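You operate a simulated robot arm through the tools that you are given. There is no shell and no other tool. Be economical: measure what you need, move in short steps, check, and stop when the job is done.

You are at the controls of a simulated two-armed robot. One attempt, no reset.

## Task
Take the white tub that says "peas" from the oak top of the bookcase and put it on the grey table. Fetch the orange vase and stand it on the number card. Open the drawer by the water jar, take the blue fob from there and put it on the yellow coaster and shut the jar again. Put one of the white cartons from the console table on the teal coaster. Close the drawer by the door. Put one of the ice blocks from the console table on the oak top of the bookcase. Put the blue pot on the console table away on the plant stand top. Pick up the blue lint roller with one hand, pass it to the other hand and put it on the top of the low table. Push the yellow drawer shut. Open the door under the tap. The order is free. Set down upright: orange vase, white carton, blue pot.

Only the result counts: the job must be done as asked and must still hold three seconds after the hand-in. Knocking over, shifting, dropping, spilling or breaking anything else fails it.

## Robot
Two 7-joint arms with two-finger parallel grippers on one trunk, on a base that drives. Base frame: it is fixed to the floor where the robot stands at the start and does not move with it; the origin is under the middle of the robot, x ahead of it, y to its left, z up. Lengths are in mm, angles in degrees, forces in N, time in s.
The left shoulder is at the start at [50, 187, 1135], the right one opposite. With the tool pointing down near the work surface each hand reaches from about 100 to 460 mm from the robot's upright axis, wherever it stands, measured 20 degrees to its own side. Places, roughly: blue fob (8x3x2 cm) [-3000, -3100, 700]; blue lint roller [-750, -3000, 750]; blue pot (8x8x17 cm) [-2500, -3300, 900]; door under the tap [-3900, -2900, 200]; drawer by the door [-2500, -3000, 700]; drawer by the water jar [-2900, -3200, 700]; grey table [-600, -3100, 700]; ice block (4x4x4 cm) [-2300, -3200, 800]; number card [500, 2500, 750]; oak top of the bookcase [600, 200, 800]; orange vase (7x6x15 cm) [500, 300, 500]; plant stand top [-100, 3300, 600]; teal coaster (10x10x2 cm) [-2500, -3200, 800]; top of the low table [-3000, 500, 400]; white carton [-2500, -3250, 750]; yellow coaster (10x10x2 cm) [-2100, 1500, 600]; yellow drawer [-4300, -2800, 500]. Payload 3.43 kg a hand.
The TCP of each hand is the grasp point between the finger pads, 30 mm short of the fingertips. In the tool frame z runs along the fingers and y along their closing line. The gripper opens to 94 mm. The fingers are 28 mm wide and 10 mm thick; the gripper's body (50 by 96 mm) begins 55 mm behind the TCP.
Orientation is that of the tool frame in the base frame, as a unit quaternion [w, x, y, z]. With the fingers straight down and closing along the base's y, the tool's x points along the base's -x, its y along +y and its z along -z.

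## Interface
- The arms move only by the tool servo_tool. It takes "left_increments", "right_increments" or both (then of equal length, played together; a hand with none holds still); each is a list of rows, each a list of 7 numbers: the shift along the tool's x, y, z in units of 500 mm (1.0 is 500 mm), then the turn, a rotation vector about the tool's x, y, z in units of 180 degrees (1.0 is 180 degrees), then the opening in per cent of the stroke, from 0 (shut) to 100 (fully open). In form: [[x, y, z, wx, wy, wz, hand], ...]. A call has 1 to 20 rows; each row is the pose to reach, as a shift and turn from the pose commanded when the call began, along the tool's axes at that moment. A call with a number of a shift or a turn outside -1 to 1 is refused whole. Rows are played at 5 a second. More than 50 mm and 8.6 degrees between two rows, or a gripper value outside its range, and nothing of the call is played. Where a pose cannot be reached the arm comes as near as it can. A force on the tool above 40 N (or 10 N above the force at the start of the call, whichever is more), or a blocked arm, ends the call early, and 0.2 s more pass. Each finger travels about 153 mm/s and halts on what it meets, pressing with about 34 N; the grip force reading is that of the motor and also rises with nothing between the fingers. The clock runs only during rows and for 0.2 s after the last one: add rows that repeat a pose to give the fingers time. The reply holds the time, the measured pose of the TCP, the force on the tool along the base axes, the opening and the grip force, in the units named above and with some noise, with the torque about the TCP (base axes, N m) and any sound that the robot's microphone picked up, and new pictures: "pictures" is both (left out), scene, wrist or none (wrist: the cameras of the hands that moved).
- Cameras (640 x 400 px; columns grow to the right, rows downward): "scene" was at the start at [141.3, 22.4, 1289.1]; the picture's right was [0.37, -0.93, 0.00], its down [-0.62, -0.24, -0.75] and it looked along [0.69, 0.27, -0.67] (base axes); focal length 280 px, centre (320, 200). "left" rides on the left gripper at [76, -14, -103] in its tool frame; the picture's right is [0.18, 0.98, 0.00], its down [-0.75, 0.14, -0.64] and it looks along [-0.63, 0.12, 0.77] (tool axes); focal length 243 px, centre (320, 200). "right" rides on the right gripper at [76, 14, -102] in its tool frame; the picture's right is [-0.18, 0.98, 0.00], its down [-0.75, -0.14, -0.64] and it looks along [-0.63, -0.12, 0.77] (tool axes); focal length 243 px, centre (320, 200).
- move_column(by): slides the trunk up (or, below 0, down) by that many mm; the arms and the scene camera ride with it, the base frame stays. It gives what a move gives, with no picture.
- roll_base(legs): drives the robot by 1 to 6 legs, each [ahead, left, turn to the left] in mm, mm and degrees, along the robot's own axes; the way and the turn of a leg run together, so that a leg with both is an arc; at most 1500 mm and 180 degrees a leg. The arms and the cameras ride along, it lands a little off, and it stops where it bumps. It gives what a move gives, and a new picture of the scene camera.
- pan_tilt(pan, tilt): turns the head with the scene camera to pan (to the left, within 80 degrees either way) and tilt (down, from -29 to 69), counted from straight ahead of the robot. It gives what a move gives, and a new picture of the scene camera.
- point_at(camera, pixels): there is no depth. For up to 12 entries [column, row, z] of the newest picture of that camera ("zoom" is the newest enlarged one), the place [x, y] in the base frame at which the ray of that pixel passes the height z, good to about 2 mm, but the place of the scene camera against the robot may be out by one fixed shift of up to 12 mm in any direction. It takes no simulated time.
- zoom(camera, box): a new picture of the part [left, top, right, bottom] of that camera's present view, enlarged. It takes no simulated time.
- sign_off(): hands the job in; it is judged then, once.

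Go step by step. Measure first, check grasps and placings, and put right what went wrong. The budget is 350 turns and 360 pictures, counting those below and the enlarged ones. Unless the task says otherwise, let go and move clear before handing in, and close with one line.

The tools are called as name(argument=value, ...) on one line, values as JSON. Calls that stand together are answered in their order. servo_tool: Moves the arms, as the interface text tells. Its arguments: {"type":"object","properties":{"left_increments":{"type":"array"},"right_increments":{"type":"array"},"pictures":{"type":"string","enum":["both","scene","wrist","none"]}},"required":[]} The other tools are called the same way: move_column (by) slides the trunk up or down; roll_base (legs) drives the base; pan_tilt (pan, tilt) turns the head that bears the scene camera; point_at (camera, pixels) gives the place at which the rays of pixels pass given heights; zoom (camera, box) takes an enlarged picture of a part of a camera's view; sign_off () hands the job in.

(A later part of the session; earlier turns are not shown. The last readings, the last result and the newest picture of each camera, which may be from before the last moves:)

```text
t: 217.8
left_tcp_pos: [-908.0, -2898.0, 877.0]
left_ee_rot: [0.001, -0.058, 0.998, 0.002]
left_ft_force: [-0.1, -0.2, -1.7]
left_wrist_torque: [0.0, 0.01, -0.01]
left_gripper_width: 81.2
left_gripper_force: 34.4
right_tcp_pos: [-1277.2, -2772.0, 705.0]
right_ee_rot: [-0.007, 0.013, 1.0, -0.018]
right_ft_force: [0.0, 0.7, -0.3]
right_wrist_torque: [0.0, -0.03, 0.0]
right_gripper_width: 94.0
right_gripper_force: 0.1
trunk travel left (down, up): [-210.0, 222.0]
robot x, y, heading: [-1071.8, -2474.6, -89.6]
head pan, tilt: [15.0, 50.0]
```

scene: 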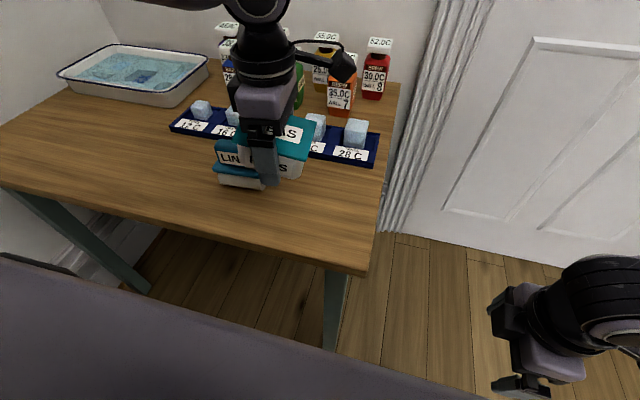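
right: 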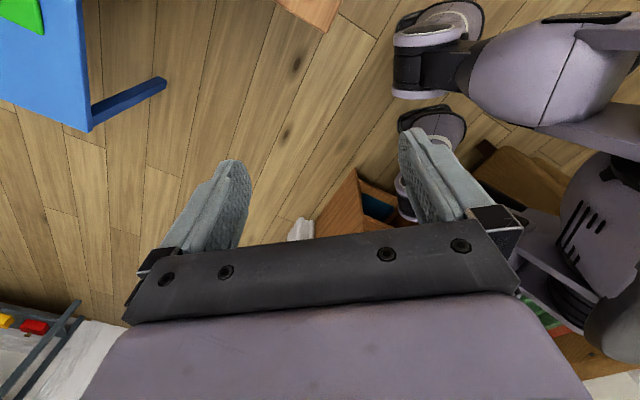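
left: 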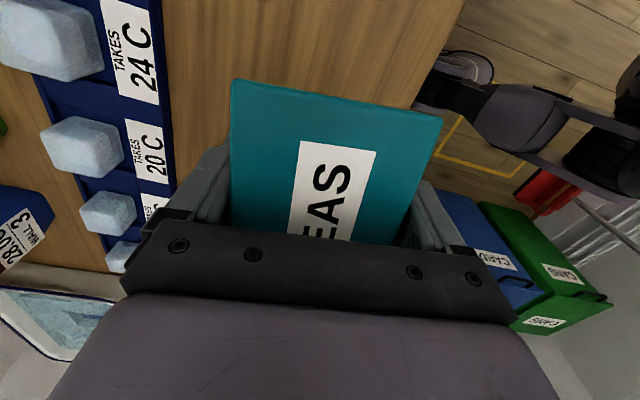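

The roller still stands. I'll bring the base 50 mm right so the tub comes to x≈−957 at this height.

roll_base(legs=[[0, -55, 0]])

servo_tool(left_increments=[[0, 0, 0.05, 0, 0, 0, 60], [0, 0, 0.1, 0, 0, 0, 60], [0, 0, 0.14, 0, 0, 0, 60], [0, 0, 0.14, 0, 0, 0, 60]])

```text
t: 218.7
left_tcp_pos: [-961.2, -2898.3, 876.2]
left_ee_rot: [0.001, -0.056, 0.998, 0.002]
left_ft_force: [-0.2, 0.4, -3.9]
left_wrist_torque: [-0.02, -0.01, -0.01]
left_gripper_width: 81.1
left_gripper_force: 33.7
right_tcp_pos: [-1330.8, -2771.6, 704.2]
right_ee_rot: [-0.006, 0.014, 1.0, -0.017]
right_ft_force: [-0.1, 1.0, -0.1]
right_wrist_torque: [-0.01, 0.0, -0.01]
right_gripper_width: 94.0
right_gripper_force: 0.0
trunk travel left (down, up): [-210.0, 222.0]
robot x, y, heading: [-1125.8, -2473.3, -89.6]
head pan, tilt: [15.0, 50.0]
```

scene: 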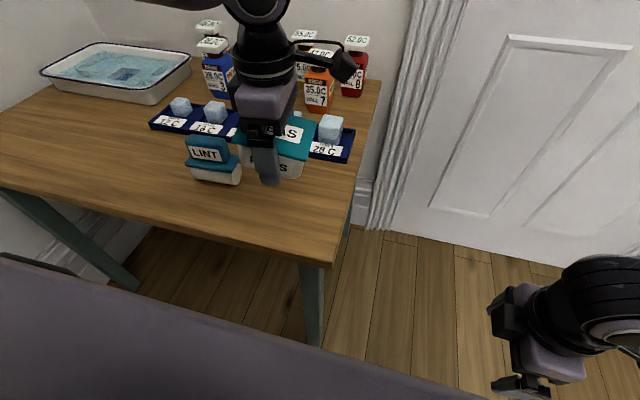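

```text
t: 219.7
left_tcp_pos: [-959.5, -2897.5, 807.0]
left_ee_rot: [0.001, -0.057, 0.998, 0.003]
left_ft_force: [-0.3, -0.5, -1.9]
left_wrist_torque: [0.0, 0.01, -0.02]
left_gripper_width: 81.1
left_gripper_force: 34.4
right_tcp_pos: [-1330.9, -2771.5, 703.1]
right_ee_rot: [-0.006, 0.014, 1.0, -0.018]
right_ft_force: [-0.9, -0.7, 1.3]
right_wrist_torque: [0.01, -0.01, -0.01]
right_gripper_width: 93.9
right_gripper_force: 0.0
trunk travel left (down, up): [-210.0, 222.0]
robot x, y, heading: [-1124.9, -2477.5, -89.7]
head pan, tilt: [15.0, 50.0]
```

scene: 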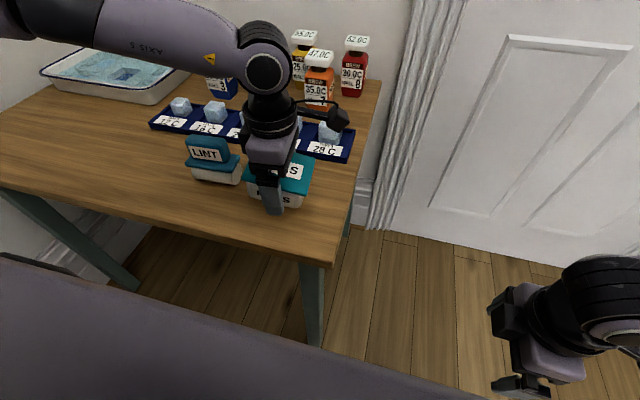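
left: 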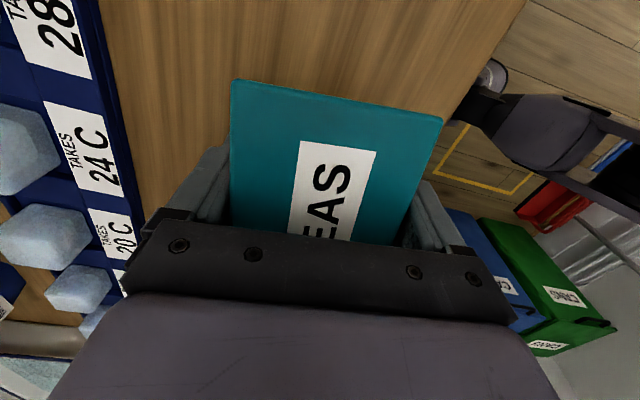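

Clear so far at z=807. Continue lowering.

servo_tool(left_increments=[[0, 0, 0.03, 0, 0, 0, 60], [0, 0, 0.06, 0, 0, 0, 60], [0, 0, 0.074, 0, 0, 0, 60], [0, 0, 0.074, 0, 0, 0, 60]], pictures="none")

servo_tool(left_increments=[[0, 0, 0.005, 0, 0, 0, 60], [0, 0, 0.01, 0, 0, 0, 60], [0, 0, 0.01, 0, 0, 0, 60]], pictures="none")

```text
t: 220.7
left_tcp_pos: [-951.5, -2891.9, 776.1]
left_ee_rot: [0.0, -0.057, 0.998, 0.0]
left_ft_force: [0.4, -3.9, 9.9]
left_wrist_torque: [0.23, 0.48, 0.14]
left_gripper_width: 80.9
left_gripper_force: 34.0
left hand out of reach, approached as far as the arm can: row 1, 2, 3, 4
right_tcp_pos: [-1330.6, -2770.7, 703.3]
right_ee_rot: [-0.008, 0.015, 1.0, -0.018]
right_ft_force: [0.0, -0.8, -0.1]
right_wrist_torque: [0.03, 0.0, 0.03]
right_gripper_width: 94.2
right_gripper_force: 0.1
trunk travel left (down, up): [-210.0, 222.0]
robot x, y, heading: [-1125.2, -2473.9, -89.5]
head pan, tilt: [15.0, 50.0]
```

```text
t: 221.5
left_tcp_pos: [-950.1, -2891.8, 772.0]
left_ee_rot: [0.0, -0.057, 0.998, 0.001]
left_ft_force: [0.5, -1.9, 12.7]
left_wrist_torque: [0.35, 0.66, 0.06]
left_gripper_width: 81.2
left_gripper_force: 33.8
right_tcp_pos: [-1331.5, -2770.0, 705.4]
right_ee_rot: [-0.006, 0.014, 1.0, -0.017]
right_ft_force: [0.9, -0.2, -0.3]
right_wrist_torque: [0.01, 0.01, 0.0]
right_gripper_width: 94.0
right_gripper_force: 0.0
trunk travel left (down, up): [-210.0, 222.0]
robot x, y, heading: [-1123.7, -2476.1, -89.6]
head pan, tilt: [15.0, 50.0]
```

Contact ~12 N at z≈772; look before releasing.

servo_tool(left_increments=[[0, 0, 0, 0, 0, 0, 60]])

zoom(camera="scene", box=[140, 90, 380, 250])

```text
t: 221.9
left_tcp_pos: [-949.1, -2890.8, 771.9]
left_ee_rot: [0.0, -0.058, 0.998, 0.0]
left_ft_force: [-0.1, -0.7, 11.8]
left_wrist_torque: [0.39, 0.6, 0.08]
left_gripper_width: 81.2
left_gripper_force: 33.8
right_tcp_pos: [-1331.3, -2771.5, 704.5]
right_ee_rot: [-0.006, 0.014, 1.0, -0.017]
right_ft_force: [-0.1, 0.4, 0.2]
right_wrist_torque: [0.0, 0.04, 0.0]
right_gripper_width: 93.6
right_gripper_force: 0.1
trunk travel left (down, up): [-210.0, 222.0]
robot x, y, heading: [-1124.8, -2475.1, -89.5]
head pan, tilt: [15.0, 50.0]
```

scene: 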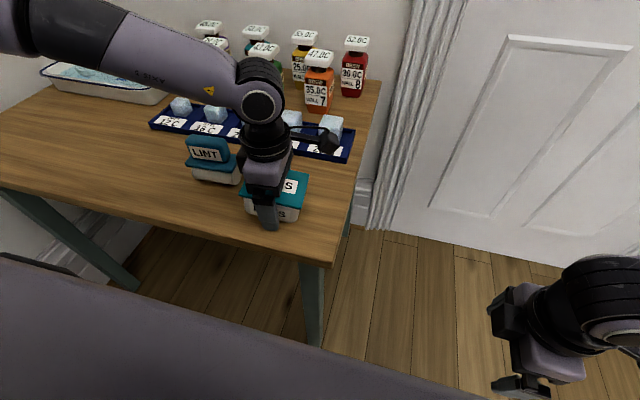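
left: 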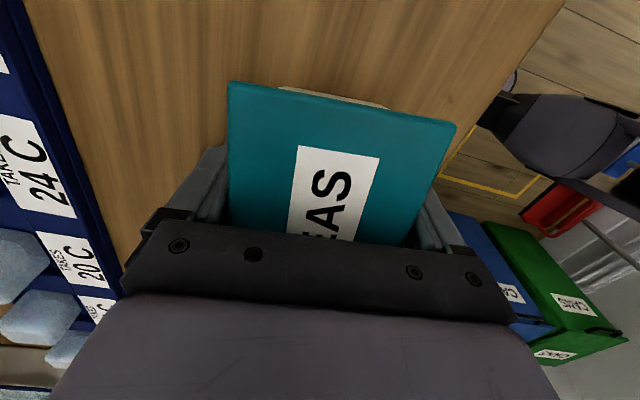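

```text
2.50 times, centred on (260, 170) of scene
```

zoom: 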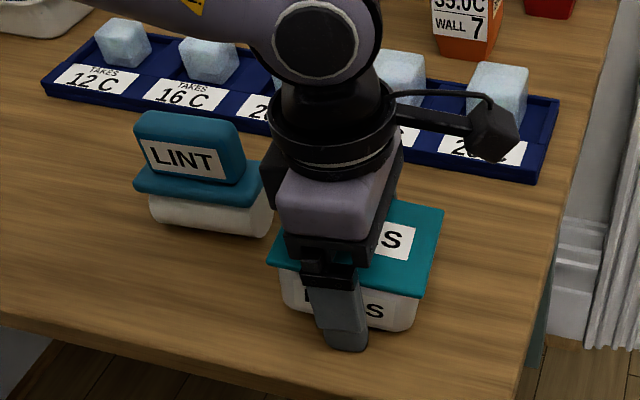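

The tub is resting on the table clear of the edge. Release and rise.

servo_tool(left_increments=[[0, 0, 0, 0, 0, 0, 90], [0, 0, 0, 0, 0, 0, 100], [0, 0, 0, 0, 0, 0, 100], [0, 0, -0.06, 0, 0, 0, 100], [0, 0, -0.14, 0, 0, 0, 100], [0, 0, -0.24, 0, 0, 0, 100], [0, 0, -0.24, 0, 0, 0, 100]])

```text
t: 223.5
left_tcp_pos: [-948.9, -2889.3, 889.9]
left_ee_rot: [0.0, -0.056, 0.998, 0.002]
left_ft_force: [0.5, 0.5, 0.3]
left_wrist_torque: [0.02, -0.01, 0.01]
left_gripper_width: 94.2
left_gripper_force: 0.0
right_tcp_pos: [-1331.2, -2771.2, 705.1]
right_ee_rot: [-0.007, 0.014, 1.0, -0.018]
right_ft_force: [0.1, -0.2, 0.2]
right_wrist_torque: [0.01, -0.03, 0.02]
right_gripper_width: 94.0
right_gripper_force: 0.0
trunk travel left (down, up): [-210.0, 222.0]
robot x, y, heading: [-1124.8, -2477.9, -89.4]
head pan, tilt: [15.0, 50.0]
```

scene: 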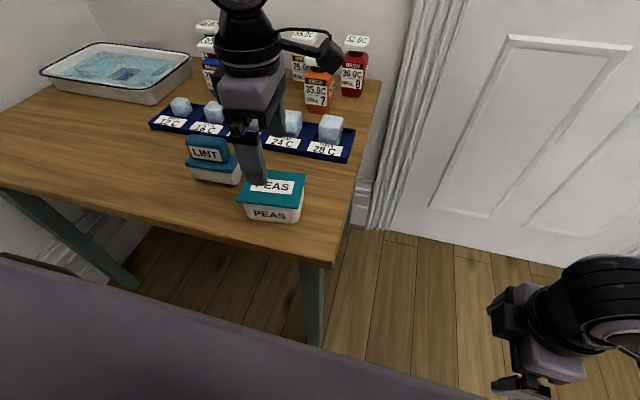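
left: 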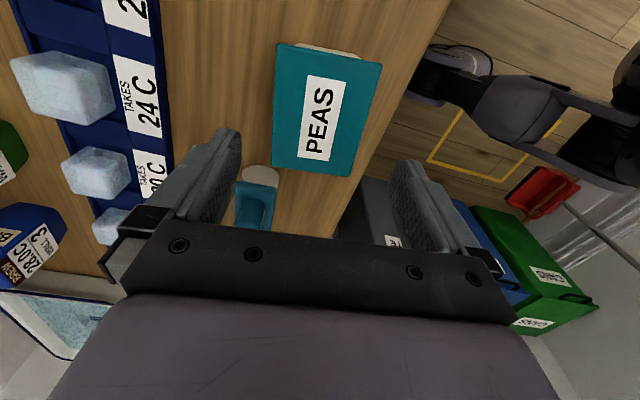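

The tub stands on the grey table. Next the roller: I'll grip its left end with the left hand tilted 45°, so the right hand can then take the handle from above. Move the base left 150 mm and tilt the left hand.

roll_base(legs=[[0, 155, 0]])

servo_tool(left_increments=[[-0.04, 0.01, -0.01, 0, 0.042, 0, 100], [-0.08, 0.02, -0.02, 0, 0.083, 0, 100], [-0.12, 0.03, -0.03, 0, 0.125, 0, 100], [-0.16, 0.04, -0.04, 0, 0.167, 0, 100], [-0.2, 0.05, -0.04, 0, 0.208, 0, 100], [-0.24, 0.05, -0.04, 0, 0.25, 0, 100], [-0.24, 0.05, -0.04, 0, 0.25, 0, 100]])

```text
t: 224.9
left_tcp_pos: [-795.5, -2888.8, 889.3]
left_ee_rot: [0.002, -0.057, 0.998, 0.002]
left_ft_force: [0.2, 0.0, 0.5]
left_wrist_torque: [0.01, 0.0, 0.03]
left_gripper_width: 93.8
left_gripper_force: 0.2
right_tcp_pos: [-1178.2, -2771.0, 703.6]
right_ee_rot: [-0.006, 0.015, 1.0, -0.017]
right_ft_force: [0.3, -0.1, -0.7]
right_wrist_torque: [0.0, 0.02, 0.0]
right_gripper_width: 94.0
right_gripper_force: 0.0
trunk travel left (down, up): [-210.0, 222.0]
robot x, y, heading: [-973.2, -2474.7, -89.6]
head pan, tilt: [15.0, 50.0]
```

scene: 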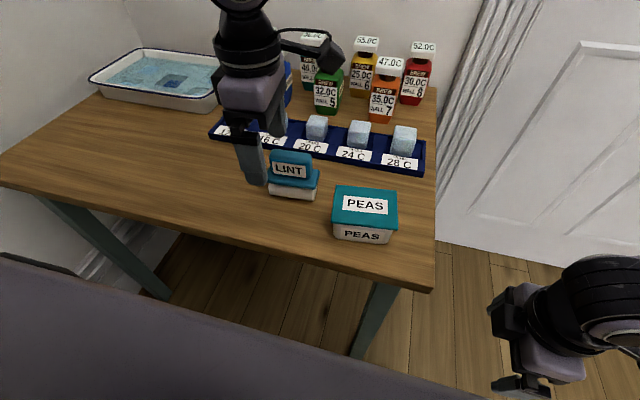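

```text
t: 226.5
left_tcp_pos: [-678.3, -2850.6, 909.3]
left_ee_rot: [-0.382, -0.053, 0.922, -0.02]
left_ft_force: [-0.7, 0.3, -0.6]
left_wrist_torque: [-0.04, 0.03, -0.01]
left_gripper_width: 93.9
left_gripper_force: 0.1
right_tcp_pos: [-1178.1, -2769.4, 703.8]
right_ee_rot: [-0.006, 0.015, 1.0, -0.017]
right_ft_force: [1.0, -0.4, -0.5]
right_wrist_torque: [0.01, 0.0, 0.01]
right_gripper_width: 94.2
right_gripper_force: 0.1
trunk travel left (down, up): [-210.0, 222.0]
robot x, y, heading: [-972.7, -2477.6, -89.6]
head pan, tilt: [15.0, 50.0]
```

scene: 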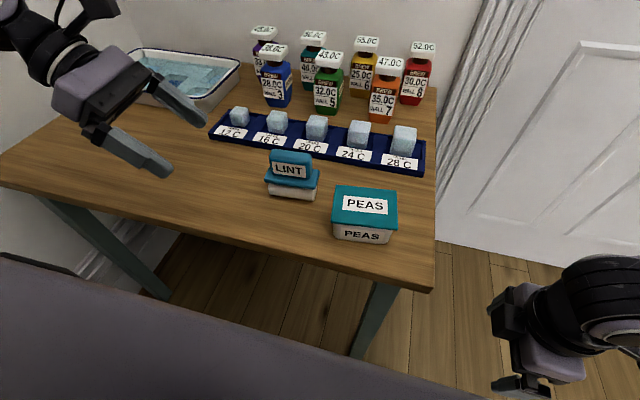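
left: 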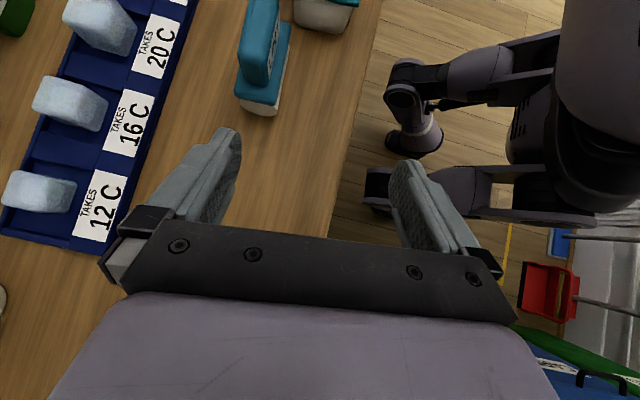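

Left camera looks straight down and sees the roller at (262,60). Triangulate its end.

zoom(camera="left", box=[180, 0, 400, 138])

zoom(camera="scene", box=[220, 120, 420, 245])

point_at(camera="left", pixels=[[258, 115, 730], [258, 115, 710], [237, 95, 745], [279, 103, 745], [248, 50, 790], [245, 80, 790], [272, 80, 790], [380, 0, 720], [330, 235, 720]])

point_at(camera="scene", pixels=[[270, 192, 730], [270, 192, 710], [315, 199, 730], [265, 180, 745], [314, 188, 745], [311, 155, 790], [270, 151, 790], [434, 290, 720], [434, 290, 740]])

```text
2.90 times, centred on (290, 69) of left
```

zoom: 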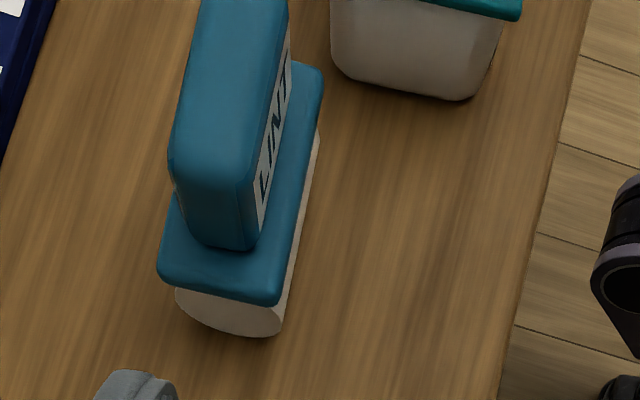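

```text
3.20 times, centred on (320, 182) of scene
```

zoom: 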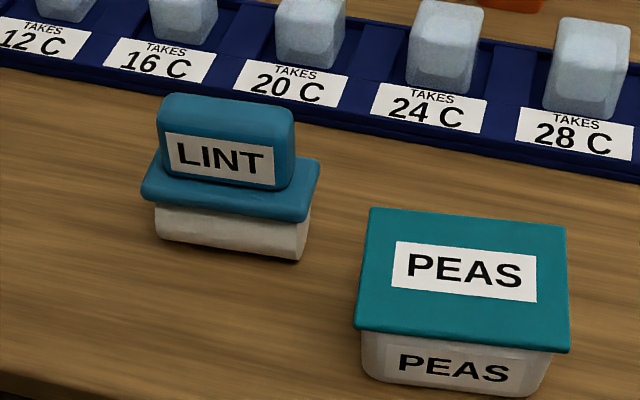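

```text
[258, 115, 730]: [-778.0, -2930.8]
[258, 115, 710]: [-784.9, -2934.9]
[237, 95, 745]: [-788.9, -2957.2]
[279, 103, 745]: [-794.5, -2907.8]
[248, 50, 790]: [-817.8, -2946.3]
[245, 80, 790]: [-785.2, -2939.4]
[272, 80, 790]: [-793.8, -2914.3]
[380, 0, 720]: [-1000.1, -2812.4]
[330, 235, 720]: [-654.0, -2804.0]
```

```text
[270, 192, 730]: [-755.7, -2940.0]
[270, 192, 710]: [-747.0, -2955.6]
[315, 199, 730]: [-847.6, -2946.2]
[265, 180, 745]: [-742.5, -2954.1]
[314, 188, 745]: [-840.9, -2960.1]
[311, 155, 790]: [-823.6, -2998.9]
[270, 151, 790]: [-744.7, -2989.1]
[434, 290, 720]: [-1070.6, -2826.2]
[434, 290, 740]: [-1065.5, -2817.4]
```

Cross-checking gives the table top at z≈740. Recompute the roller with plate z≈778 and handle top z≈820.

point_at(camera="left", pixels=[[235, 92, 778], [276, 104, 778], [291, 24, 778], [239, 55, 820], [244, 82, 815], [267, 86, 815], [259, 115, 750], [289, 45, 757]])

point_at(camera="scene", pixels=[[265, 182, 775], [314, 188, 775], [319, 170, 780], [270, 150, 820], [312, 155, 820], [274, 167, 780]])

```text
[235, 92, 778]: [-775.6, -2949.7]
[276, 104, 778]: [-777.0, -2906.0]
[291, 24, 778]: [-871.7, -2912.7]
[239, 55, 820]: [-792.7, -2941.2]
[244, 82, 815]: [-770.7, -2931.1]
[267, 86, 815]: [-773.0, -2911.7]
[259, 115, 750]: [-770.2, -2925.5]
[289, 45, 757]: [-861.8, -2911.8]
```

```text
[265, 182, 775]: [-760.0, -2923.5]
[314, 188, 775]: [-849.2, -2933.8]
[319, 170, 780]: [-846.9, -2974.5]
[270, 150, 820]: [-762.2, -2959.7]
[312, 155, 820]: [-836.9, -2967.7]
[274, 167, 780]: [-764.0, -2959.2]
```

Plate spans x −776…−872, y −2907…−2951, z≈775. Move the left hand to 80 mm before the grip, in line with its left end.

servo_tool(left_increments=[[-0.006, -0.043, 0.063, 0, 0, 0, 90], [-0.012, -0.087, 0.125, 0, 0, 0, 80], [-0.017, -0.13, 0.188, 0, 0, 0, 75], [-0.017, -0.13, 0.188, 0, 0, 0, 75]])

```text
t: 227.5
left_tcp_pos: [-733.4, -2922.6, 834.7]
left_ee_rot: [-0.381, -0.053, 0.923, -0.021]
left_ft_force: [-0.2, -0.8, 0.1]
left_wrist_torque: [0.01, -0.03, 0.03]
left_gripper_width: 70.5
left_gripper_force: 0.0
right_tcp_pos: [-1178.0, -2770.0, 704.0]
right_ee_rot: [-0.005, 0.014, 1.0, -0.017]
right_ft_force: [0.3, -0.1, -0.6]
right_wrist_torque: [0.03, 0.0, -0.02]
right_gripper_width: 93.8
right_gripper_force: 0.0
trunk travel left (down, up): [-210.0, 222.0]
robot x, y, heading: [-972.7, -2476.6, -89.5]
head pan, tilt: [15.0, 50.0]
```

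scene: 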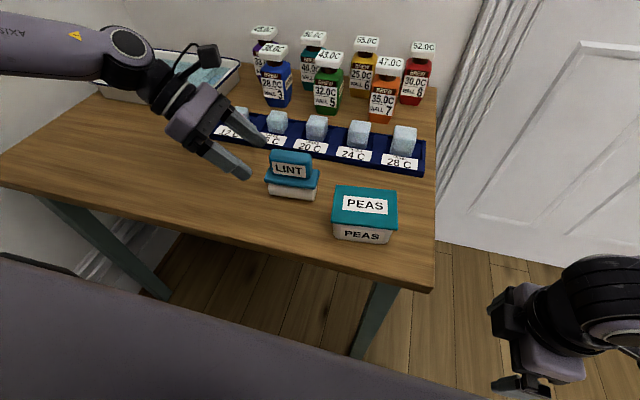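
left: 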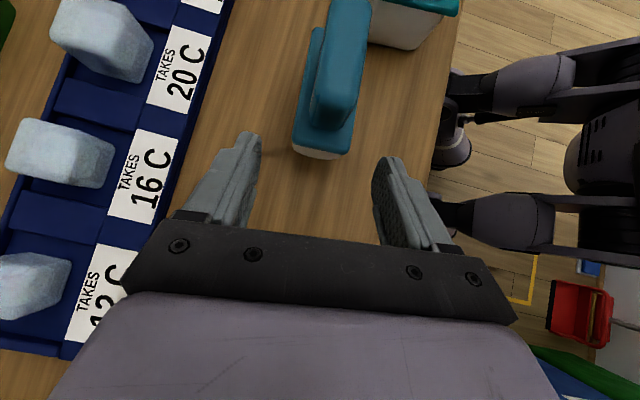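

Centred nicely between the fingers. Recheck plate corners from this view.

point_at(camera="left", pixels=[[293, 143, 775], [349, 153, 775], [320, 158, 755], [312, 30, 775], [293, 143, 765], [349, 153, 765]])

```text
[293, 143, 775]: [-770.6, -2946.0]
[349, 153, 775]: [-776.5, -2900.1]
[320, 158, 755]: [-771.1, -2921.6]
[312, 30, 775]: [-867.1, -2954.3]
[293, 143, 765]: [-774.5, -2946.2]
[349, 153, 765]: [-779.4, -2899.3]
```

servo_tool(left_increments=[[0, 0.009, 0.05, 0, 0, 0, 75], [0, 0.009, 0.1, 0, 0, 0, 75], [0, 0.009, 0.13, 0, 0, 0, 75], [0, 0.009, 0.151, 0, 0, 0, 75], [0, 0.009, 0.151, 0, 0, 0, 75]])

```text
t: 228.7
left_tcp_pos: [-785.8, -2924.4, 783.1]
left_ee_rot: [-0.381, -0.053, 0.923, -0.021]
left_ft_force: [0.5, 0.2, 0.9]
left_wrist_torque: [-0.01, 0.01, 0.01]
left_gripper_width: 70.3
left_gripper_force: 0.1
right_tcp_pos: [-1178.3, -2769.4, 704.1]
right_ee_rot: [-0.006, 0.014, 1.0, -0.017]
right_ft_force: [0.4, -0.6, -0.5]
right_wrist_torque: [-0.02, -0.02, 0.02]
right_gripper_width: 94.3
right_gripper_force: 0.0
trunk travel left (down, up): [-210.0, 222.0]
robot x, y, heading: [-972.6, -2476.4, -89.5]
head pan, tilt: [15.0, 50.0]
```

scene: 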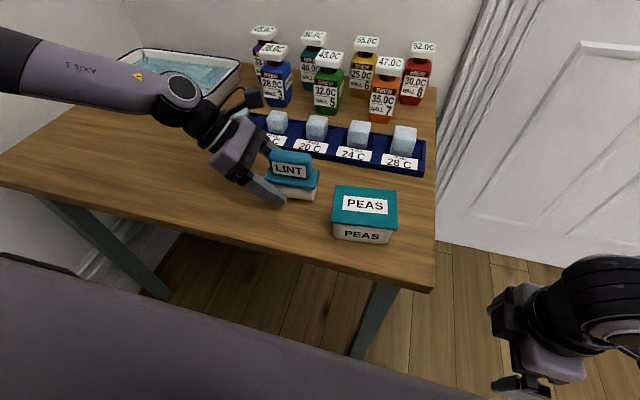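
left: 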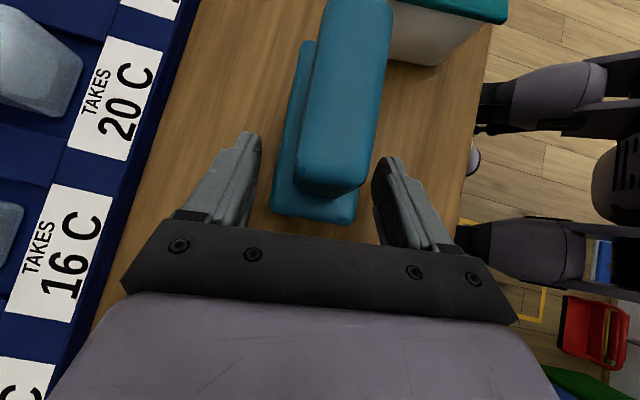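

Fingers straddle the plate. Close and lift 90 mm.

servo_tool(left_increments=[[0, 0, 0, 0, 0, 0, 45], [0, 0, 0, 0, 0, 0, 30], [0, 0, 0, 0, 0, 0, 30], [0.02, 0, -0.02, 0, 0, 0, 30], [0.06, 0, -0.06, 0, 0, 0, 30], [0.1, 0, -0.1, 0, 0, 0, 30], [0.14, 0, -0.14, 0, 0, 0, 30], [0.14, 0, -0.14, 0, 0, 0, 30]])

```text
t: 230.5
left_tcp_pos: [-784.9, -2923.3, 881.8]
left_ee_rot: [-0.381, -0.053, 0.923, -0.02]
left_ft_force: [0.4, 0.6, -0.7]
left_wrist_torque: [-0.03, -0.02, -0.01]
left_gripper_width: 47.8
left_gripper_force: 33.8
right_tcp_pos: [-1177.8, -2770.8, 703.4]
right_ee_rot: [-0.007, 0.014, 1.0, -0.018]
right_ft_force: [0.3, 0.1, 0.4]
right_wrist_torque: [0.0, 0.01, -0.03]
right_gripper_width: 93.8
right_gripper_force: 0.0
trunk travel left (down, up): [-210.0, 222.0]
robot x, y, heading: [-974.0, -2476.4, -89.3]
head pan, tilt: [15.0, 50.0]
```

scene: 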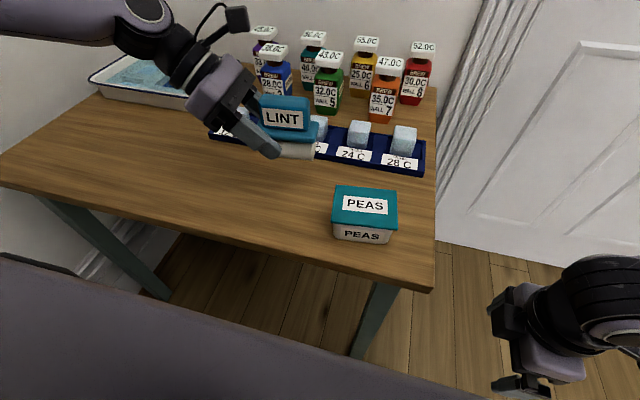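
left: 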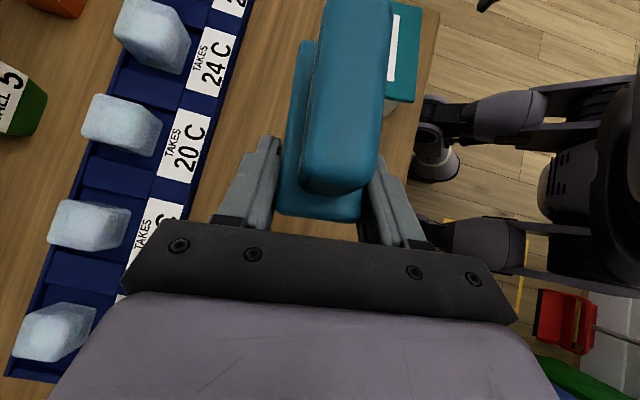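

Roller lifted (47.8 mm grip). Back away from the table, bring the left hand toward the middle, and raise the right hand.

roll_base(legs=[[-250, -60, 0]])

servo_tool(left_increments=[[0.036, 0.006, 0.0365, 0, 0, 0, 30], [0.073, 0.012, 0.073, 0, 0, 0, 30], [0.109, 0.017, 0.11, 0, 0, 0, 30], [0.146, 0.023, 0.146, 0, 0, 0, 30], [0.182, 0.029, 0.1825, 0, 0, 0, 30], [0.182, 0.029, 0.1825, 0, 0, 0, 30]], right_increments=[[0, 0, -0.09, 0, 0, 0, 100], [0, 0, -0.18, 0, 0, 0, 100], [0, 0, -0.27, 0, 0, 0, 100], [0, 0, -0.36, 0, 0, 0, 100], [0, 0, -0.45, 0, 0, 0, 100], [0, 0, -0.52, 0, 0, 0, 100]])

```text
t: 232.4
left_tcp_pos: [-842.5, -2666.8, 881.8]
left_ee_rot: [-0.382, -0.057, 0.922, -0.023]
left_ft_force: [0.4, 0.4, -0.9]
left_wrist_torque: [0.0, -0.07, 0.02]
left_gripper_width: 47.9
left_gripper_force: 34.2
right_tcp_pos: [-1238.2, -2517.5, 703.9]
right_ee_rot: [-0.007, 0.01, 1.0, -0.017]
right_ft_force: [-0.7, -0.6, -0.7]
right_wrist_torque: [0.02, 0.03, -0.02]
right_gripper_width: 94.0
right_gripper_force: 0.1
trunk travel left (down, up): [-210.0, 222.0]
robot x, y, heading: [-1034.5, -2218.2, -89.1]
head pan, tilt: [15.0, 50.0]
```

scene: 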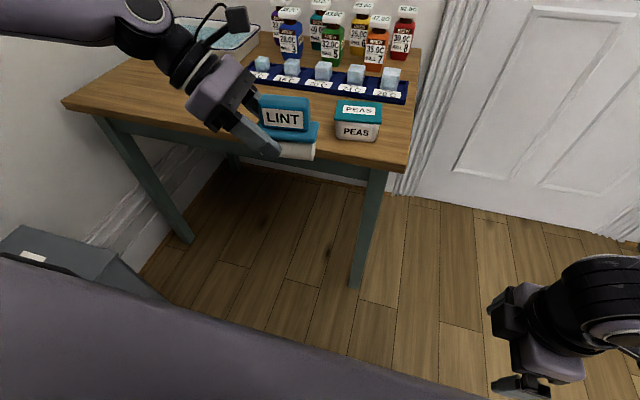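

```text
t: 233.8
left_tcp_pos: [-973.8, -2667.9, 883.3]
left_ee_rot: [-0.382, -0.058, 0.922, -0.023]
left_ft_force: [-0.4, -0.3, 0.3]
left_wrist_torque: [0.01, -0.01, 0.01]
left_gripper_width: 47.6
left_gripper_force: 33.6
right_tcp_pos: [-1221.6, -2491.7, 961.0]
right_ee_rot: [-0.009, 0.011, 1.0, -0.016]
right_ft_force: [-0.1, 0.1, 0.3]
right_wrist_torque: [-0.07, -0.01, -0.01]
right_gripper_width: 93.7
right_gripper_force: 0.1
right hand out of reach, approached as far as the arm can: row 1, 2, 3, 4, 5, 6
trunk travel left (down, up): [-210.0, 222.0]
robot x, y, heading: [-1037.2, -2223.8, -89.2]
head pan, tilt: [15.0, 50.0]
```

scene: 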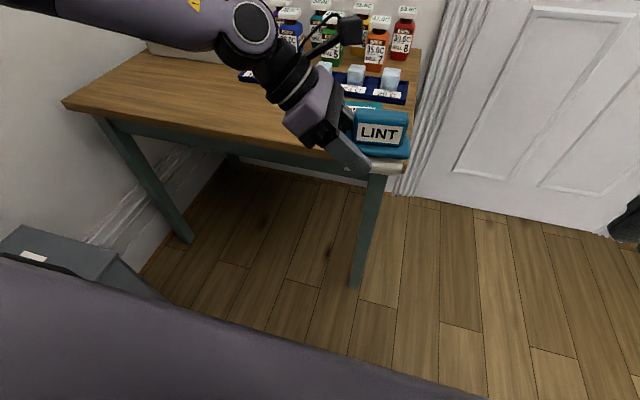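
right: 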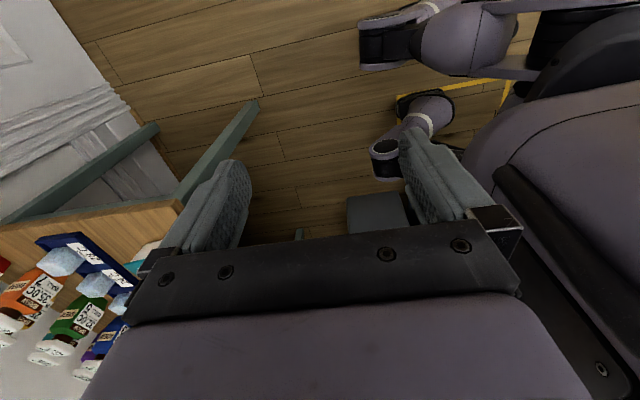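
left: 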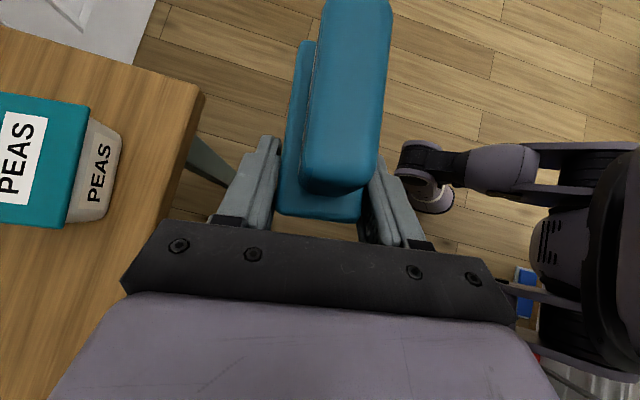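

Block centre is now about (−1003,−2668,900). The right hand needs to be over its right end; move it to (−1080,−2650,1000) first and check reach, while the left shifts 50 mm right.

servo_tool(right_increments=[[-0.058, -0.062, -0.015, 0, 0, 0, 75], [-0.115, -0.125, -0.03, 0, 0, 0, 75], [-0.173, -0.187, -0.044, 0, 0, 0, 75], [-0.23, -0.25, -0.058, 0, 0, 0, 75], [-0.288, -0.312, -0.073, 0, 0, 0, 75], [-0.288, -0.312, -0.073, 0, 0, 0, 75]], pictures="wrist")

```text
t: 235.2
left_tcp_pos: [-973.4, -2668.7, 881.2]
left_ee_rot: [-0.381, -0.057, 0.922, -0.022]
left_ft_force: [-0.6, -0.2, -0.8]
left_wrist_torque: [-0.02, -0.01, -0.03]
left_gripper_width: 48.0
left_gripper_force: 33.7
right_tcp_pos: [-1069.3, -2558.0, 983.3]
right_ee_rot: [-0.006, 0.011, 1.0, -0.016]
right_ft_force: [0.8, 0.0, 0.5]
right_wrist_torque: [-0.02, -0.02, -0.02]
right_gripper_width: 70.3
right_gripper_force: 0.0
right hand out of reach, approached as far as the arm can: row 1, 2, 3, 4, 5, 6
trunk travel left (down, up): [-210.0, 222.0]
robot x, y, heading: [-1035.9, -2221.4, -89.0]
head pan, tilt: [15.0, 50.0]
```

right: 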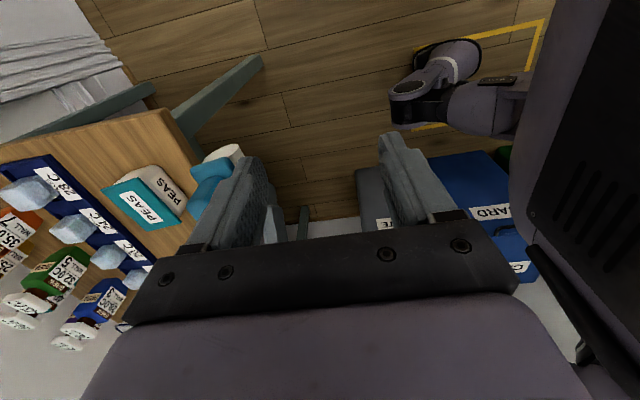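

With this wrist yaw the right arm can't reach. I'll mirror the left hand instead: turn the right wrist 180° and tilt it 45° to grip the roller's right end.

servo_tool(right_increments=[[0.018, 0, 0, 0, 0, 0.045, 75], [0.036, 0, 0, 0, 0, 0.09, 75], [0.054, 0, 0, 0, 0, 0.135, 75], [0.072, 0, 0, 0, 0, 0.18, 75], [0.09, 0, 0, 0, 0, 0.225, 75], [0.108, 0, 0, 0, 0, 0.27, 75], [0.126, 0, 0, 0, 0, 0.315, 75], [0.144, 0, 0, 0, 0, 0.36, 75], [0.162, 0, 0, 0, 0, 0.405, 75], [0.18, 0, 0, 0, 0, 0.45, 75], [0.198, 0, 0, 0, 0, 0.495, 75], [0.216, 0, 0, 0, 0, 0.54, 75], [0.234, 0, 0, 0, 0, 0.585, 75], [0.252, 0, 0, 0, 0, 0.63, 75], [0.27, 0, 0, 0, 0, 0.675, 75], [0.288, 0, 0, 0, 0, 0.72, 75], [0.306, 0, 0, 0, 0, 0.765, 75], [0.324, 0, 0, 0, 0, 0.81, 75], [0.342, 0, 0, 0, 0, 0.855, 75], [0.36, 0, 0, 0, 0, 0.9, 75]], pictures="none")

servo_tool(right_increments=[[0, 0, 0, 0, 0, 0.045, 75], [0, 0, 0, 0, 0, 0.09, 75], [0, 0, 0, 0, 0, 0.09, 75]], pictures="scene")

```text
t: 239.4
left_tcp_pos: [-973.8, -2669.4, 881.5]
left_ee_rot: [-0.382, -0.057, 0.922, -0.022]
left_ft_force: [0.4, -0.3, -1.0]
left_wrist_torque: [0.03, -0.04, 0.01]
left_gripper_width: 47.9
left_gripper_force: 32.9
right_tcp_pos: [-1251.7, -2550.6, 987.1]
right_ee_rot: [0.017, 0.989, 0.146, -0.009]
right_ft_force: [-0.6, 0.2, 0.4]
right_wrist_torque: [-0.02, 0.0, 0.0]
right_gripper_width: 70.4
right_gripper_force: 0.1
trunk travel left (down, up): [-210.0, 222.0]
robot x, y, heading: [-1035.9, -2221.2, -89.2]
head pan, tilt: [15.0, 50.0]
```

```text
t: 240.2
left_tcp_pos: [-975.4, -2668.9, 882.2]
left_ee_rot: [-0.381, -0.058, 0.923, -0.022]
left_ft_force: [-0.6, -0.1, -1.5]
left_wrist_torque: [0.03, 0.01, 0.0]
left_gripper_width: 47.5
left_gripper_force: 33.8
right_tcp_pos: [-1251.0, -2550.6, 985.9]
right_ee_rot: [0.017, 1.0, 0.005, -0.006]
right_ft_force: [0.3, 0.0, 1.1]
right_wrist_torque: [0.0, -0.02, 0.0]
right_gripper_width: 70.5
right_gripper_force: 0.1
trunk travel left (down, up): [-210.0, 222.0]
robot x, y, heading: [-1040.1, -2220.9, -89.1]
head pan, tilt: [15.0, 50.0]
```

scene: 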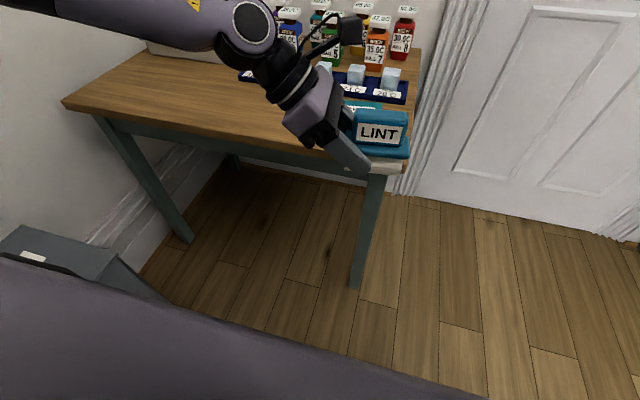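

Right wrist is turned. Now position: left shifts 80 mm right, right hand to a hover point, then tilt 45°.

servo_tool(left_increments=[[0.019, 0.003, 0.019, 0, 0, 0, 30], [0.037, 0.006, 0.037, 0, 0, 0, 30], [0.056, 0.009, 0.056, 0, 0, 0, 30], [0.075, 0.012, 0.075, 0, 0, 0, 30], [0.093, 0.015, 0.093, 0, 0, 0, 30], [0.112, 0.018, 0.112, 0, 0, 0, 30], [0.112, 0.018, 0.112, 0, 0, 0, 30]], right_increments=[[0.016, 0.044, 0.009, 0, 0, -0.005, 75], [0.032, 0.087, 0.018, 0, 0, -0.01, 75], [0.048, 0.131, 0.027, 0, 0, -0.015, 75], [0.064, 0.175, 0.036, 0, 0, -0.02, 75], [0.08, 0.218, 0.045, 0, 0, -0.025, 75], [0.096, 0.262, 0.054, 0, 0, -0.027, 75], [0.096, 0.262, 0.054, 0, 0, -0.027, 75]], pictures="none")

servo_tool(right_increments=[[0, 0, 0, 0, 0.042, 0, 75], [0, 0, 0, 0, 0.083, 0, 75], [0, 0, 0, 0, 0.125, 0, 75], [0, 0, 0, 0, 0.167, 0, 75], [0, 0, 0, 0, 0.208, 0, 75], [0, 0, 0, 0, 0.25, 0, 75], [0, 0, 0, 0, 0.25, 0, 75]])

```text
t: 241.8
left_tcp_pos: [-1013.7, -2651.9, 890.0]
left_ee_rot: [-0.381, -0.057, 0.923, -0.022]
left_ft_force: [-0.7, -0.3, -1.0]
left_wrist_torque: [0.01, -0.01, -0.01]
left_gripper_width: 47.8
left_gripper_force: 33.9
left hand out of reach, approached as far as the arm can: row 3, 4, 5, 6, 7
right_tcp_pos: [-1201.7, -2682.3, 959.4]
right_ee_rot: [0.017, 0.999, 0.048, -0.008]
right_ft_force: [-0.6, 0.0, -0.1]
right_wrist_torque: [0.0, -0.01, 0.03]
right_gripper_width: 70.4
right_gripper_force: 0.0
trunk travel left (down, up): [-210.0, 222.0]
robot x, y, heading: [-1034.0, -2220.4, -89.0]
head pan, tilt: [15.0, 50.0]
```

```text
t: 243.4
left_tcp_pos: [-1011.8, -2652.1, 889.8]
left_ee_rot: [-0.381, -0.058, 0.922, -0.023]
left_ft_force: [-0.2, 0.5, -0.6]
left_wrist_torque: [0.01, 0.0, 0.01]
left_gripper_width: 48.0
left_gripper_force: 34.1
right_tcp_pos: [-1202.1, -2681.9, 962.0]
right_ee_rot: [-0.003, 0.925, 0.051, 0.376]
right_ft_force: [0.4, -0.1, -0.1]
right_wrist_torque: [-0.03, 0.01, -0.03]
right_gripper_width: 70.6
right_gripper_force: 0.1
trunk travel left (down, up): [-210.0, 222.0]
robot x, y, heading: [-1031.3, -2218.1, -89.0]
head pan, tilt: [15.0, 50.0]
```

scene: 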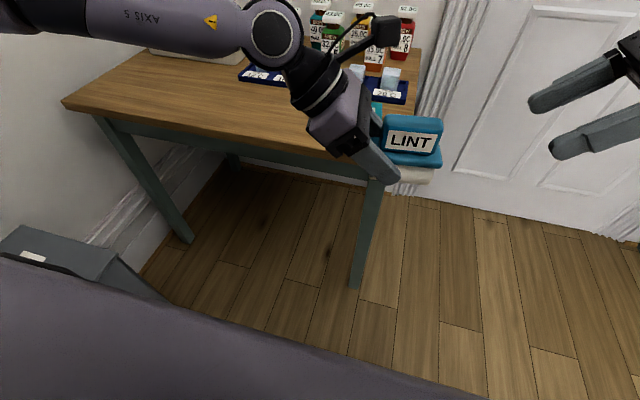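
right: 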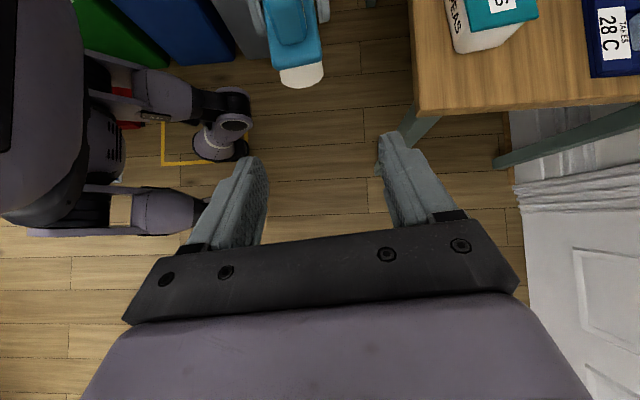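

Good: roller end visible at (297,62) in the right view. Measure it with plate z≈882.

zoom(camera="right", box=[220, 0, 380, 100])

point_at(camera="right", pixels=[[271, 70, 882], [322, 60, 882], [301, 88, 862], [264, 10, 882], [293, 44, 925]])

```text
4.00 times, centred on (300, 50) of right
```

zoom: 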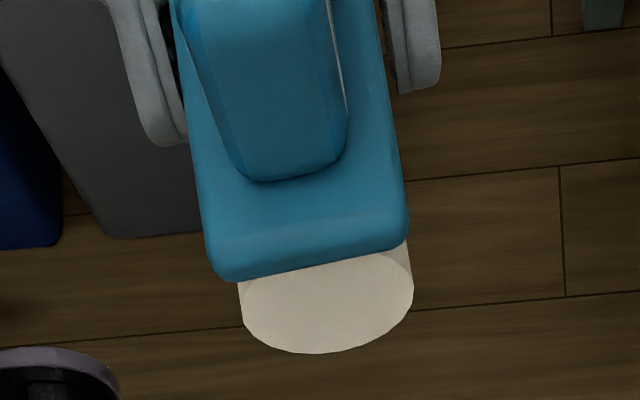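

```text
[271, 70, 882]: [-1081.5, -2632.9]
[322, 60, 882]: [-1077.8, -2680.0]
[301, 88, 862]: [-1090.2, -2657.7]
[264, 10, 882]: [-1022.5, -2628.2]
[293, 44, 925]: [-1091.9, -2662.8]
```

Roller's right end: x≈−1085, y centre ≈−2656. Approach with the right hand along its fingers to (−1081,−2656,892).

servo_tool(right_increments=[[0.04, -0.017, 0.05, 0, 0, 0, 75], [0.079, -0.033, 0.1, 0, 0, 0, 75], [0.079, -0.033, 0.17, 0, 0, 0, 75], [0.079, -0.033, 0.17, 0, 0, 0, 75]], pictures="wrist")

```text
t: 244.4
left_tcp_pos: [-1012.8, -2650.7, 890.7]
left_ee_rot: [-0.38, -0.058, 0.923, -0.022]
left_ft_force: [0.8, -0.5, -1.0]
left_wrist_torque: [0.0, -0.03, 0.0]
left_gripper_width: 47.9
left_gripper_force: 34.0
right_tcp_pos: [-1118.4, -2658.5, 928.0]
right_ee_rot: [-0.004, 0.925, 0.052, 0.375]
right_ft_force: [1.2, 0.4, 0.4]
right_wrist_torque: [0.0, 0.0, -0.01]
right_gripper_width: 70.6
right_gripper_force: 0.0
trunk travel left (down, up): [-210.0, 222.0]
robot x, y, heading: [-1035.6, -2220.3, -88.9]
head pan, tilt: [15.0, 50.0]
```

right: 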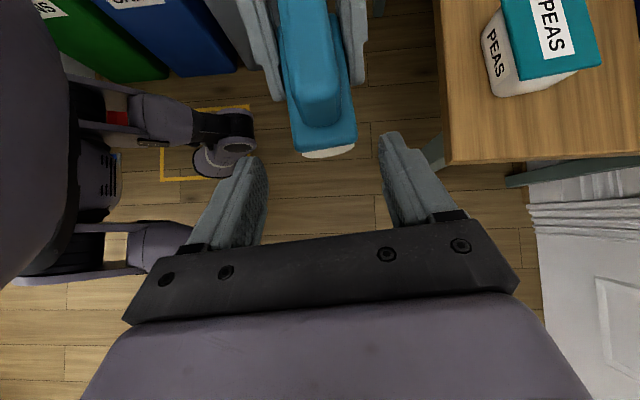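

point_at(camera="right", pixels=[[294, 150, 882], [357, 142, 882], [330, 157, 865], [294, 150, 890], [357, 142, 890]])

```text
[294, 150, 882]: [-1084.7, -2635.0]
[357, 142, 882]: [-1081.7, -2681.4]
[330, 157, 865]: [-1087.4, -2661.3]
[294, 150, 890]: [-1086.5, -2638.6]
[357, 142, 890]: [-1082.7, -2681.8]
```

servo_tool(right_increments=[[0.002, 0, 0.04, 0, 0, 0, 75], [0.003, 0, 0.08, 0, 0, 0, 75], [0.004, 0, 0.11, 0, 0, 0, 75], [0.004, 0, 0.11, 0, 0, 0, 75]])

```text
t: 245.4
left_tcp_pos: [-1012.7, -2652.6, 889.8]
left_ee_rot: [-0.381, -0.057, 0.923, -0.022]
left_ft_force: [-1.0, -0.1, -0.5]
left_wrist_torque: [0.03, -0.05, 0.03]
left_gripper_width: 47.7
left_gripper_force: 34.4
right_tcp_pos: [-1078.0, -2657.3, 889.7]
right_ee_rot: [-0.003, 0.926, 0.051, 0.375]
right_ft_force: [1.0, 0.3, -0.2]
right_wrist_torque: [0.01, 0.01, 0.0]
right_gripper_width: 70.8
right_gripper_force: 0.0
trunk travel left (down, up): [-210.0, 222.0]
robot x, y, heading: [-1034.6, -2219.6, -89.2]
head pan, tilt: [15.0, 50.0]
```

scene: 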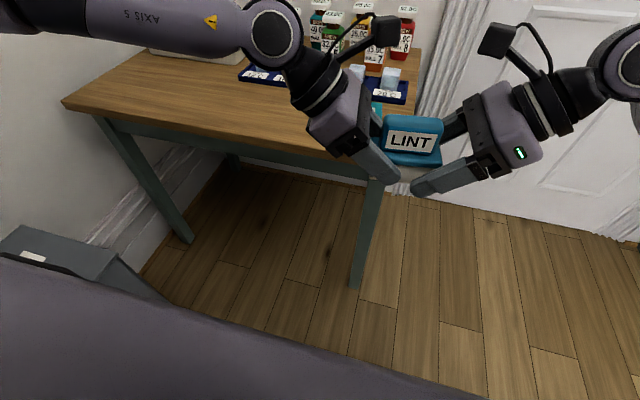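
right: 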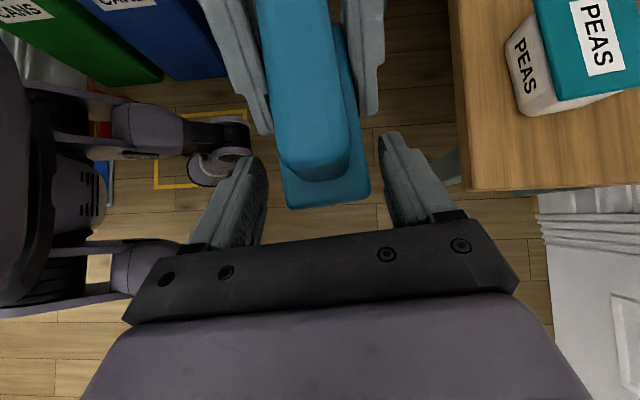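

Beautifully aligned. Close the right hand, then release the left and withdraw it along its fingers.

servo_tool(right_increments=[[0, 0, 0, 0, 0, 0, 50], [0, 0, 0, 0, 0, 0, 30], [0, 0, 0, 0, 0, 0, 30], [0, 0, 0, 0, 0, 0, 30]], pictures="none")

servo_tool(left_increments=[[0, 0, 0, 0, 0, 0, 60], [0, 0, 0, 0, 0, 0, 80], [0, 0, 0, 0, 0, 0, 80], [0, 0, -0.06, 0, 0, 0, 80], [0, 0, -0.14, 0, 0, 0, 80], [0, 0, -0.24, 0, 0, 0, 80], [0, 0, -0.24, 0, 0, 0, 80]], right_increments=[[0, 0, 0, 0, 0, 0, 30], [0, 0, 0, 0, 0, 0, 30], [0, 0, 0, 0, 0, 0, 30], [0, 0, 0, 0, 0, 0, 30], [0, 0, 0, 0, 0, 0, 30], [0, 0, 0, 0, 0, 0, 30], [0, 0, 0, 0, 0, 0, 30]], pictures="both")

```text
t: 246.4
left_tcp_pos: [-1013.9, -2650.5, 889.5]
left_ee_rot: [-0.381, -0.055, 0.923, -0.021]
left_ft_force: [-2.0, 19.5, 4.3]
left_wrist_torque: [-0.28, 0.24, -0.77]
left_gripper_width: 47.7
left_gripper_force: 34.9
right_tcp_pos: [-1078.6, -2656.0, 890.8]
right_ee_rot: [-0.001, 0.926, 0.049, 0.375]
right_ft_force: [1.4, -18.3, -3.0]
right_wrist_torque: [0.22, -0.01, -0.52]
right_gripper_width: 47.6
right_gripper_force: 34.1
trunk travel left (down, up): [-210.0, 222.0]
robot x, y, heading: [-1033.3, -2224.2, -89.3]
head pan, tilt: [15.0, 50.0]
```

```text
t: 248.0
left_tcp_pos: [-925.0, -2637.0, 973.9]
left_ee_rot: [-0.381, -0.057, 0.923, -0.022]
left_ft_force: [0.3, 0.3, -0.3]
left_wrist_torque: [0.02, -0.01, -0.03]
left_gripper_width: 75.1
left_gripper_force: 0.1
right_tcp_pos: [-1078.4, -2655.6, 890.6]
right_ee_rot: [-0.004, 0.926, 0.052, 0.375]
right_ft_force: [-0.8, 0.1, -0.9]
right_wrist_torque: [0.0, 0.06, -0.02]
right_gripper_width: 47.3
right_gripper_force: 34.1
trunk travel left (down, up): [-210.0, 222.0]
robot x, y, heading: [-1035.3, -2218.4, -89.1]
head pan, tilt: [15.0, 50.0]
```

scene: 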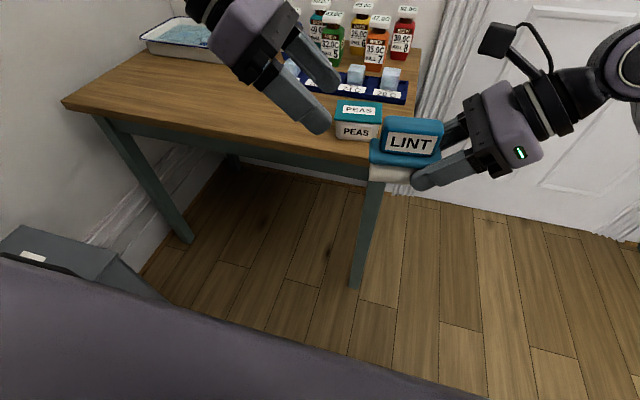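
right: 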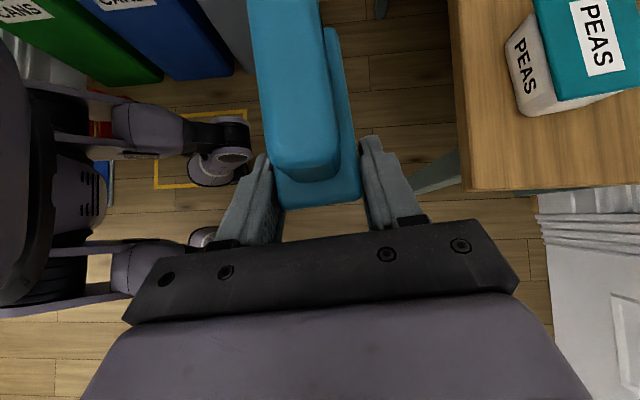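
left: 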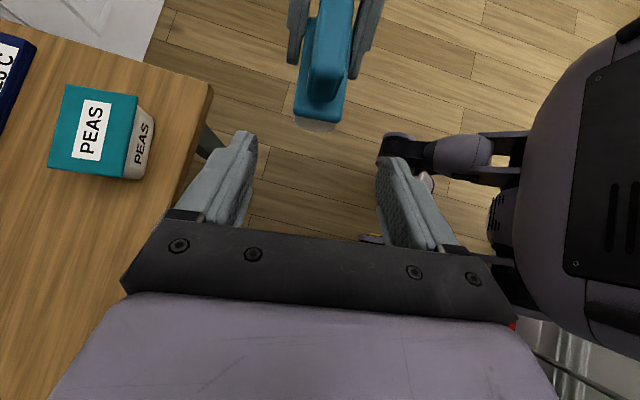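

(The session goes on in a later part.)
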